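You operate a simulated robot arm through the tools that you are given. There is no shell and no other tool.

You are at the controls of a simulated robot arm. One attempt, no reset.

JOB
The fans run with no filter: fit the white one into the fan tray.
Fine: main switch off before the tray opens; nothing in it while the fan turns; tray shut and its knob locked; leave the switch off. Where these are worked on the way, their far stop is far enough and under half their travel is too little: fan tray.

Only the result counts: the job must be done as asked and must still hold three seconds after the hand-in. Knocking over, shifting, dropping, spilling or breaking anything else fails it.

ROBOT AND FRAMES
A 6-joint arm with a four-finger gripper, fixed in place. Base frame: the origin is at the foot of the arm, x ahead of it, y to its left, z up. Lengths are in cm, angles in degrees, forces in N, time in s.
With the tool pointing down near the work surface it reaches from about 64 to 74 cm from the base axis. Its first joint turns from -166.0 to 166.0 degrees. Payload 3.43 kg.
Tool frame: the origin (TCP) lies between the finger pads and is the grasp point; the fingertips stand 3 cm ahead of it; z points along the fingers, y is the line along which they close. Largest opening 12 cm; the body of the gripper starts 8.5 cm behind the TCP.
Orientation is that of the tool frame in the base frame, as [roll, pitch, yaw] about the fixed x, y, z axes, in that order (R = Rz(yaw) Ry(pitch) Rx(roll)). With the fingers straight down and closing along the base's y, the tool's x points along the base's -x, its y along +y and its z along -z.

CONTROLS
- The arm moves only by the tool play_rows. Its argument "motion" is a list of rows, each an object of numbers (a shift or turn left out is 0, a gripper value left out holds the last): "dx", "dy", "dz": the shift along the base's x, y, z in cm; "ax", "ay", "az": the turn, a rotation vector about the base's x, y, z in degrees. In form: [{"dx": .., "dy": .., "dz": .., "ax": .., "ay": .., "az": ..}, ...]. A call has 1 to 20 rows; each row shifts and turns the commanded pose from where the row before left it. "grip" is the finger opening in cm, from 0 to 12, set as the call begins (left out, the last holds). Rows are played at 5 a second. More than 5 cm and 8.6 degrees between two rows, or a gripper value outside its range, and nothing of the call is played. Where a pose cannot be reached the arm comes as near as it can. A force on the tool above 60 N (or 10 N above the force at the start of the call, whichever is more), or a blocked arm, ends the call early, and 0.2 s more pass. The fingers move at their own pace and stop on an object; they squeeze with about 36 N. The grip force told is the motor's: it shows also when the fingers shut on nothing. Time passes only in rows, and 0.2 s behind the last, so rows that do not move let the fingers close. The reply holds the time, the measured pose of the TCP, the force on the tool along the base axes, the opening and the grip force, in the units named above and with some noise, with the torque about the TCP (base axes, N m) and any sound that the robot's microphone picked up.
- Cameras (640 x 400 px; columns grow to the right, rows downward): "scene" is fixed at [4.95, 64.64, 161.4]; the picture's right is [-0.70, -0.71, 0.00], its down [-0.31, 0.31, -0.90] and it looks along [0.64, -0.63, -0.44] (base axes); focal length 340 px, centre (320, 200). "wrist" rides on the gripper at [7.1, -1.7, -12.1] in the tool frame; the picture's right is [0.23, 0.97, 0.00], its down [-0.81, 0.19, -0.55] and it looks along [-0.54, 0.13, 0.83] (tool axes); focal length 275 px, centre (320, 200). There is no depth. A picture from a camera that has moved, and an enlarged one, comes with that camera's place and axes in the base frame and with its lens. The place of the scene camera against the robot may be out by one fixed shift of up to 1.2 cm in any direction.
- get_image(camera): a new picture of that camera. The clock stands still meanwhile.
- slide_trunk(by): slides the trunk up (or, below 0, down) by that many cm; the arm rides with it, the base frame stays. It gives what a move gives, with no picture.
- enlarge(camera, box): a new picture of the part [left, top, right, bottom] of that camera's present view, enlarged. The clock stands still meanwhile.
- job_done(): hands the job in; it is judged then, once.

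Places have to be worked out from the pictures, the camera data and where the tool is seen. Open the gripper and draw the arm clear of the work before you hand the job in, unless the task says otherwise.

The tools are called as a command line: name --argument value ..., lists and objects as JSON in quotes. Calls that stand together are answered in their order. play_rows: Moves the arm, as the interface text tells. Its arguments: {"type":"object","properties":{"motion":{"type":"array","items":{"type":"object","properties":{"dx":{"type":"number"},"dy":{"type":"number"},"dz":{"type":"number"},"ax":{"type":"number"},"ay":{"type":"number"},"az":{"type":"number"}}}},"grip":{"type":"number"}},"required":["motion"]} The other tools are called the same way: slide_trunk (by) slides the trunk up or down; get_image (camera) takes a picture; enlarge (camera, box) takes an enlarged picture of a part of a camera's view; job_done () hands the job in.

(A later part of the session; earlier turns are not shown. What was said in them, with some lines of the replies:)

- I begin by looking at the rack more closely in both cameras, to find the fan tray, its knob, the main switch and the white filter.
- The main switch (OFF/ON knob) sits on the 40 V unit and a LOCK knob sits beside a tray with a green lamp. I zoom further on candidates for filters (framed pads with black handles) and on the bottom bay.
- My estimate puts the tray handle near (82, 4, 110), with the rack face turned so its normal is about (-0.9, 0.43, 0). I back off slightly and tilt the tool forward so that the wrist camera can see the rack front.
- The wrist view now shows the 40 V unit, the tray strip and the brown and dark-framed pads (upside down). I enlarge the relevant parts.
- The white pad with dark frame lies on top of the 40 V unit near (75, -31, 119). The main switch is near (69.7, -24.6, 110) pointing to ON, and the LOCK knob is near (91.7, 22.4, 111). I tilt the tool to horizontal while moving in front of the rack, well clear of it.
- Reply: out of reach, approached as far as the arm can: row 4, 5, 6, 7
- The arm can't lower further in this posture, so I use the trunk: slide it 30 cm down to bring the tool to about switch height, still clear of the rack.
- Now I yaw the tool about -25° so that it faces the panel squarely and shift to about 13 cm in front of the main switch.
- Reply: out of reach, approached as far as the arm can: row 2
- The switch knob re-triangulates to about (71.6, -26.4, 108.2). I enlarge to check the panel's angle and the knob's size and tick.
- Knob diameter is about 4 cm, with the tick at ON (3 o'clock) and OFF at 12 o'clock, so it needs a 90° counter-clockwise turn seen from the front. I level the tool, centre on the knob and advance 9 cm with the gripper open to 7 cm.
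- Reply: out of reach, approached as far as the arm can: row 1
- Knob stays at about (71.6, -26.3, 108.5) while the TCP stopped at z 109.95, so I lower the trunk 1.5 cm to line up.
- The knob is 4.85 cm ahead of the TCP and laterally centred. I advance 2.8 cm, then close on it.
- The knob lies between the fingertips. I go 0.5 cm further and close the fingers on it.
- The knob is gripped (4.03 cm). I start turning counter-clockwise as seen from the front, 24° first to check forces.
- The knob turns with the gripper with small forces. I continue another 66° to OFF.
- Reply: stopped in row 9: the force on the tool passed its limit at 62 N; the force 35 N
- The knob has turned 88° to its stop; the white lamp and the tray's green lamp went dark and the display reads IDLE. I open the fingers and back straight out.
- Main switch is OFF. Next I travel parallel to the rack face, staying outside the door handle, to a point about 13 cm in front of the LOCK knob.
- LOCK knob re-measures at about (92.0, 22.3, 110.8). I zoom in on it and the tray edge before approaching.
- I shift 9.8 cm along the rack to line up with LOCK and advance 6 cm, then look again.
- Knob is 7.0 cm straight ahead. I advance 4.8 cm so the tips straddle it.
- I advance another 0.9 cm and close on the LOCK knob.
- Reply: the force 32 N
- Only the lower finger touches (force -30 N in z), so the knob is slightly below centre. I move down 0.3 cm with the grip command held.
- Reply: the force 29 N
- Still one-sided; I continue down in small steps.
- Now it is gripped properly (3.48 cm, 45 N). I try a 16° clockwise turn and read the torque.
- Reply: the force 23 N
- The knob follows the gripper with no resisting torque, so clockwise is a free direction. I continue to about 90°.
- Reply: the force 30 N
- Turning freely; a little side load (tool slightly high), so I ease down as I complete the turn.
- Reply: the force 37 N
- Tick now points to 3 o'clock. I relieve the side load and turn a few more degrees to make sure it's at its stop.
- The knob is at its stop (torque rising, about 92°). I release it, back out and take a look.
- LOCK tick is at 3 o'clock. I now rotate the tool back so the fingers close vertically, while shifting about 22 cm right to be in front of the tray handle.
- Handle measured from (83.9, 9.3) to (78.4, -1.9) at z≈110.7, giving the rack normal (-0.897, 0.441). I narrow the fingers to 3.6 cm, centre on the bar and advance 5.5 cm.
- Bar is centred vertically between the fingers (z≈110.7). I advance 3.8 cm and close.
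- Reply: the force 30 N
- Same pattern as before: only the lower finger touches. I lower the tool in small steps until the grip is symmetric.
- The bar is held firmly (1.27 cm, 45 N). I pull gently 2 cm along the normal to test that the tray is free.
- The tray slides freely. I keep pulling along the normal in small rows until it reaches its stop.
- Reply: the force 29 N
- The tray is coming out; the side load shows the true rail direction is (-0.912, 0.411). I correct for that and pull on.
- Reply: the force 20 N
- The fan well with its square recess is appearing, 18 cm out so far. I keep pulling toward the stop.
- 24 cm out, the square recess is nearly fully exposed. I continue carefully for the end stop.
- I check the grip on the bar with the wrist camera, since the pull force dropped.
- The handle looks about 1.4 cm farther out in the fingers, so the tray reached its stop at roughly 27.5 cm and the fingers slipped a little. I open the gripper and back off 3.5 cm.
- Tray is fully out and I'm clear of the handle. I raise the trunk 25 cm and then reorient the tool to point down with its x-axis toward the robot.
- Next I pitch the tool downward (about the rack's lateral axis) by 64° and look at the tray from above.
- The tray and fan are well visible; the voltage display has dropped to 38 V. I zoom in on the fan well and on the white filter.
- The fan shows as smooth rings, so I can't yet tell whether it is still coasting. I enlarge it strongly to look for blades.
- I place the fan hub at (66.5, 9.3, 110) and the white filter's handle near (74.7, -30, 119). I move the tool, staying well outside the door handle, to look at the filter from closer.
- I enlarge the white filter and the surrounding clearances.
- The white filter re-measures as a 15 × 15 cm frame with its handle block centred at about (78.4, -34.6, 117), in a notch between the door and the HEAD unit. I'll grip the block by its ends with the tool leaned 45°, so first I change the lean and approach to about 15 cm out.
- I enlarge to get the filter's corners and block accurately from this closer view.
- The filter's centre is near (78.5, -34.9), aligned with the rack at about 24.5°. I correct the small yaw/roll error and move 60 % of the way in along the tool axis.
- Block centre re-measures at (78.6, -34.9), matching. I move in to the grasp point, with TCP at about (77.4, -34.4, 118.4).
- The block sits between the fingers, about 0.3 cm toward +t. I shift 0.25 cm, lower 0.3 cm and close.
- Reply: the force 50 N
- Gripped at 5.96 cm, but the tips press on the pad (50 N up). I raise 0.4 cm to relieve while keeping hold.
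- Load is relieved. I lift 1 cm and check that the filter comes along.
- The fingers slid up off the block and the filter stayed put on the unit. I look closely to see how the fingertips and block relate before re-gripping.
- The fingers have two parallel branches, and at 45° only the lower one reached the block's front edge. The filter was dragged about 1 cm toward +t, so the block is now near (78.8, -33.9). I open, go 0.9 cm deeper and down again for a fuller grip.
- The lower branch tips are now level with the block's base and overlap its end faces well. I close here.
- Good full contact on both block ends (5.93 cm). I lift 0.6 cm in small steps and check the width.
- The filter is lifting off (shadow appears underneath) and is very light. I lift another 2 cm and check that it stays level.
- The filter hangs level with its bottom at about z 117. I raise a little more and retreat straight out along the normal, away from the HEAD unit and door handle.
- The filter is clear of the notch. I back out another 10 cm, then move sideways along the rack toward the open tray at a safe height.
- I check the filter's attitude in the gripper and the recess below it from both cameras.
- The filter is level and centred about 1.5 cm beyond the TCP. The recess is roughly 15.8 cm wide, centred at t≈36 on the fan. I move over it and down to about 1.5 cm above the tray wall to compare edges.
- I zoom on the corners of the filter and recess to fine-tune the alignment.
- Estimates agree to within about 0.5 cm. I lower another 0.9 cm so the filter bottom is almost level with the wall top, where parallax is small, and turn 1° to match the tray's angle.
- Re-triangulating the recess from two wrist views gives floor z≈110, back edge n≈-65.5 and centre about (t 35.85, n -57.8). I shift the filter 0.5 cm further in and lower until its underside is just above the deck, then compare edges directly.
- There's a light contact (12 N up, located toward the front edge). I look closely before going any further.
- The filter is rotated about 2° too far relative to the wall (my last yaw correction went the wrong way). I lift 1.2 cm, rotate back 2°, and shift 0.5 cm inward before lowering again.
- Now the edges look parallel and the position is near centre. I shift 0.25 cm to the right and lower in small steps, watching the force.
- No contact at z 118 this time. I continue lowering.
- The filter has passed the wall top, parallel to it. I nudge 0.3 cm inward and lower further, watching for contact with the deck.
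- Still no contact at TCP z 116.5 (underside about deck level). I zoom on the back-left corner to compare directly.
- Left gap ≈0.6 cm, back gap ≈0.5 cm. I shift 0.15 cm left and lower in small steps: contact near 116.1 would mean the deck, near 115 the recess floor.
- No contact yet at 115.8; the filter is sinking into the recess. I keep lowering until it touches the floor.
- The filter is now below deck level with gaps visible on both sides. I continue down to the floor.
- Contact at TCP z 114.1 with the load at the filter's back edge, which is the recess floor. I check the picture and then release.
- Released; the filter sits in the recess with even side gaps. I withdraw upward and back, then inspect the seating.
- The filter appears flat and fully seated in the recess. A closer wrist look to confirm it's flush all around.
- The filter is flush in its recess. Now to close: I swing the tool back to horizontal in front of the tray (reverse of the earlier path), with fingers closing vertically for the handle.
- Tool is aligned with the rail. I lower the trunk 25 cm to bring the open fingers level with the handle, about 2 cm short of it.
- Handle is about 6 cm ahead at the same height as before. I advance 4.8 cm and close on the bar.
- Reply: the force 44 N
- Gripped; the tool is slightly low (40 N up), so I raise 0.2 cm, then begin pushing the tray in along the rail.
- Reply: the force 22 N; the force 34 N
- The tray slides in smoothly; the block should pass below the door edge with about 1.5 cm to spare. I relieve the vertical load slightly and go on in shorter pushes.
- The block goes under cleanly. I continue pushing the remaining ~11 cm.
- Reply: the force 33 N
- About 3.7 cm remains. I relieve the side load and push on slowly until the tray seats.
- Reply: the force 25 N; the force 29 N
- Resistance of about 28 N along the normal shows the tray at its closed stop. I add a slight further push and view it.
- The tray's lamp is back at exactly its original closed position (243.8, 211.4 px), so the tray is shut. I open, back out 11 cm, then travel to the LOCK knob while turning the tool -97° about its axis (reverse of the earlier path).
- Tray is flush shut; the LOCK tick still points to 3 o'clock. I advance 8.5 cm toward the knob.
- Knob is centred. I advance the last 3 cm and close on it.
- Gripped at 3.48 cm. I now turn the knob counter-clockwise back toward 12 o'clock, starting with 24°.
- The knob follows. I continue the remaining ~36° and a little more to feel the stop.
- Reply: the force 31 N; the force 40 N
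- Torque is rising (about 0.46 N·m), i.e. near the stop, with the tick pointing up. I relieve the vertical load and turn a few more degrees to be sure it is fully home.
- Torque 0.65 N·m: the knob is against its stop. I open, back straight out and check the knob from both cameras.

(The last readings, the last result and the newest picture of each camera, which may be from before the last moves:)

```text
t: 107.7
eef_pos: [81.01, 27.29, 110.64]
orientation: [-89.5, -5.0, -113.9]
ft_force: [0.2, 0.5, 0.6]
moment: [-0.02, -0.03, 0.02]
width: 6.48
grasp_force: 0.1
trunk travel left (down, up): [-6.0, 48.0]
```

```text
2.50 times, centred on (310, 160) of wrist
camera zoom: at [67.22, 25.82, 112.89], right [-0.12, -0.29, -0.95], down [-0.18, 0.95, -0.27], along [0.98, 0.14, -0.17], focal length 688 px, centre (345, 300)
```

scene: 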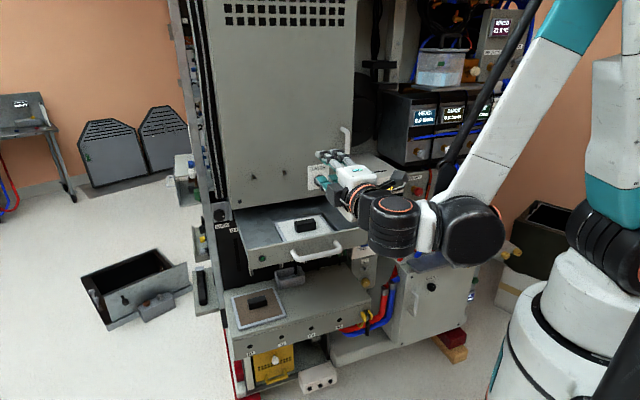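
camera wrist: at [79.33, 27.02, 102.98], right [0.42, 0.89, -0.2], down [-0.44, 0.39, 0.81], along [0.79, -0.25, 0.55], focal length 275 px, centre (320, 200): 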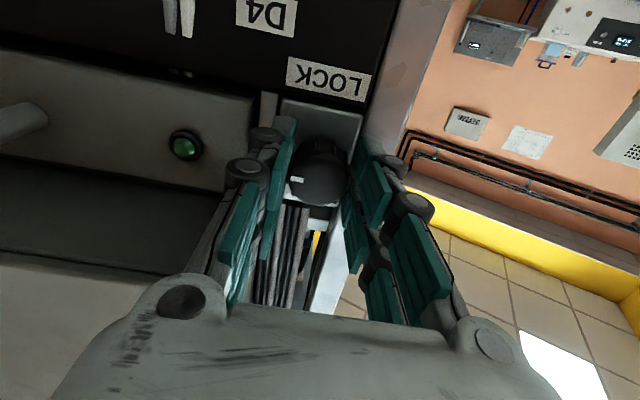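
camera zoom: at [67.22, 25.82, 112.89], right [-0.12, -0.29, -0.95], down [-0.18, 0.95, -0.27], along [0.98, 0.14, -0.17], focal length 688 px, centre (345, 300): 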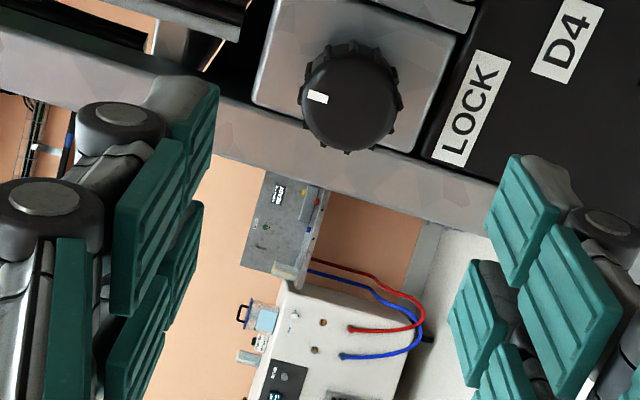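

The LOCK tick is at 12 o'clock as at the start, and the tray is shut with its lamp off. I draw the arm well clear and take a final look at everything.

play_rows --motion '[{"dx": -3.6, "dy": 1.62}, {"dx": -3.6, "dy": 1.62}, {"dx": -3.6, "dy": 1.62}, {"dx": -3.6, "dy": 1.62}, {"dx": -3.6, "dy": 1.62}]' --grip 10

slide_trunk --by 30

get_image --camera "scene"

enlarge --camera "scene" --box '[200, 170, 420, 310]'

```text
t: 108.9
eef_pos: [62.82, 35.34, 110.35]
orientation: [-89.5, -4.9, -114.0]
ft_force: [0.1, 0.3, 0.7]
moment: [0.03, -0.01, -0.02]
width: 9.98
grasp_force: 0.1
trunk travel left (down, up): [-6.0, 48.0]
```

```text
t: 111.9
eef_pos: [62.96, 35.36, 140.3]
orientation: [-89.5, -5.0, -114.0]
ft_force: [0.4, 0.5, -0.1]
moment: [0.0, -0.07, 0.01]
width: 9.99
grasp_force: 0.0
trunk travel left (down, up): [-36.0, 18.0]
```

```text
taken
```

scene: 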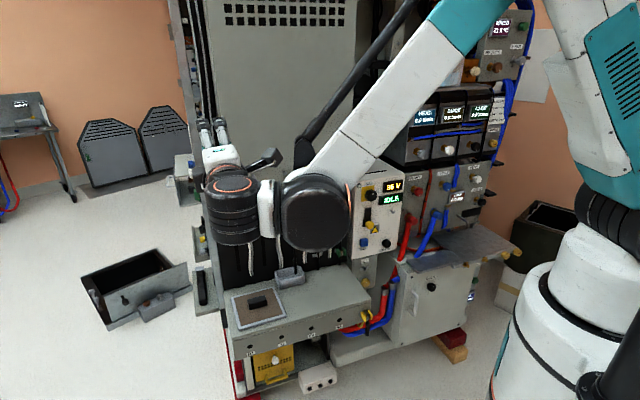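

```text
2.86 times, centred on (310, 240) of scene
camera zoom: at [4.95, 64.64, 161.4], right [-0.7, -0.71, 0.0], down [-0.31, 0.31, -0.9], along [0.64, -0.63, -0.44], focal length 970 px, centre (349, 86)
```

zoom: 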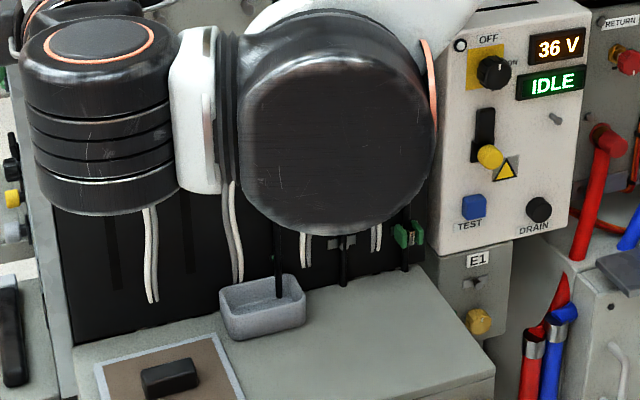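

The switch reads OFF/IDLE. The arm hides the tray in this view, so I shift it back and aside for one last check before handing in.

play_rows --motion '[{"dx": -2, "dy": -4}, {"dx": -2, "dy": -4}, {"dx": -2, "dy": -4}, {"dx": -2, "dy": -4}, {"dx": -1, "dy": -4}, {"dx": -1, "dy": -4}, {"dx": -1, "dy": -4}, {"dy": -4}, {"dy": -4}]'

get_image --camera "scene"

enlarge --camera "scene" --box '[195, 160, 355, 270]'

```text
t: 113.9
eef_pos: [52.07, -0.94, 140.61]
orientation: [-89.6, -4.9, -114.0]
ft_force: [-0.2, 0.4, 0.4]
moment: [0.01, -0.02, 0.05]
width: 10.01
grasp_force: 0.1
trunk travel left (down, up): [-36.0, 18.0]
```

```text
taken
```

scene: 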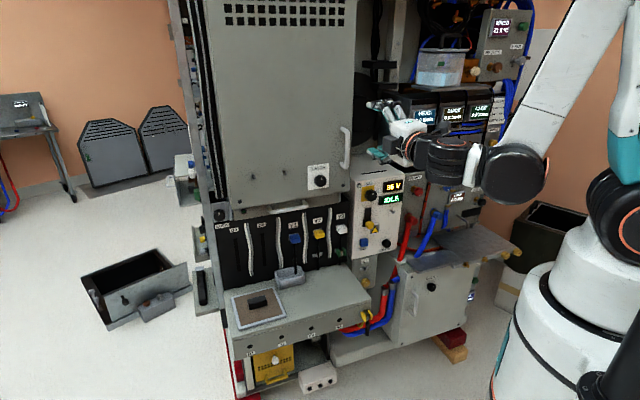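

```text
3.64 times, centred on (275, 215) of scene
camera zoom: at [4.95, 64.64, 161.4], right [-0.7, -0.71, 0.0], down [-0.31, 0.31, -0.9], along [0.64, -0.63, -0.44], focal length 1235 px, centre (484, 146)
```

zoom: 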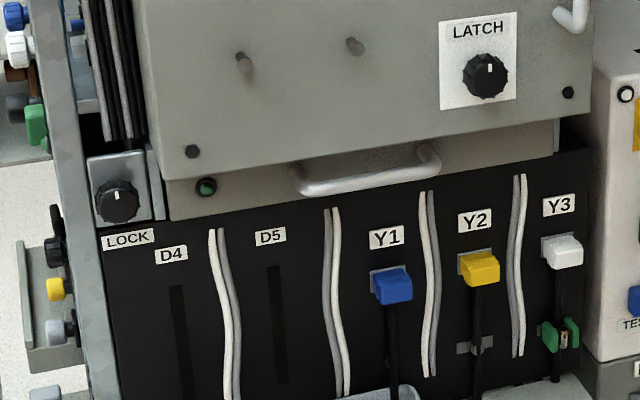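

Everything checks out. The tray is shut flush with its lamp off, LOCK points to 12 o'clock, the main switch is OFF, the white filter is inside, and nothing else in view was moved. The gripper is open and the arm is clear, so I hand the job in.

job_done

```text
The job is handed in.
```

The white filter is in the fan tray, the tray is shut and locked, and the main switch is off. I've handed the job in but haven't had a result back.

- **Main switch:** I turned it to OFF before opening the tray. The display went from LIVE to IDLE, and it is still off.
- **Fan:** The tray's green lamp went dark as soon as the switch was off. I took that to mean the fan had stopped, because I couldn't tell from the pictures whether it was still turning.
- **Filter:** My first grip slipped, which slid the filter about 1 cm on top of the 40 V unit. The second grip held. It touched something lightly on the way into the tray, so I realigned it. It now sits flat in the recess.
- **Tray and lock:** The tray is pushed fully in, with its lamp back where it was before opening. The LOCK knob is against its stop at 12 o'clock, its starting position, which I took as locked. I didn't pull on the tray afterwards to test it.

The brown filter and everything else in view look undisturbed. The gripper is open and the arm is clear of the rack.
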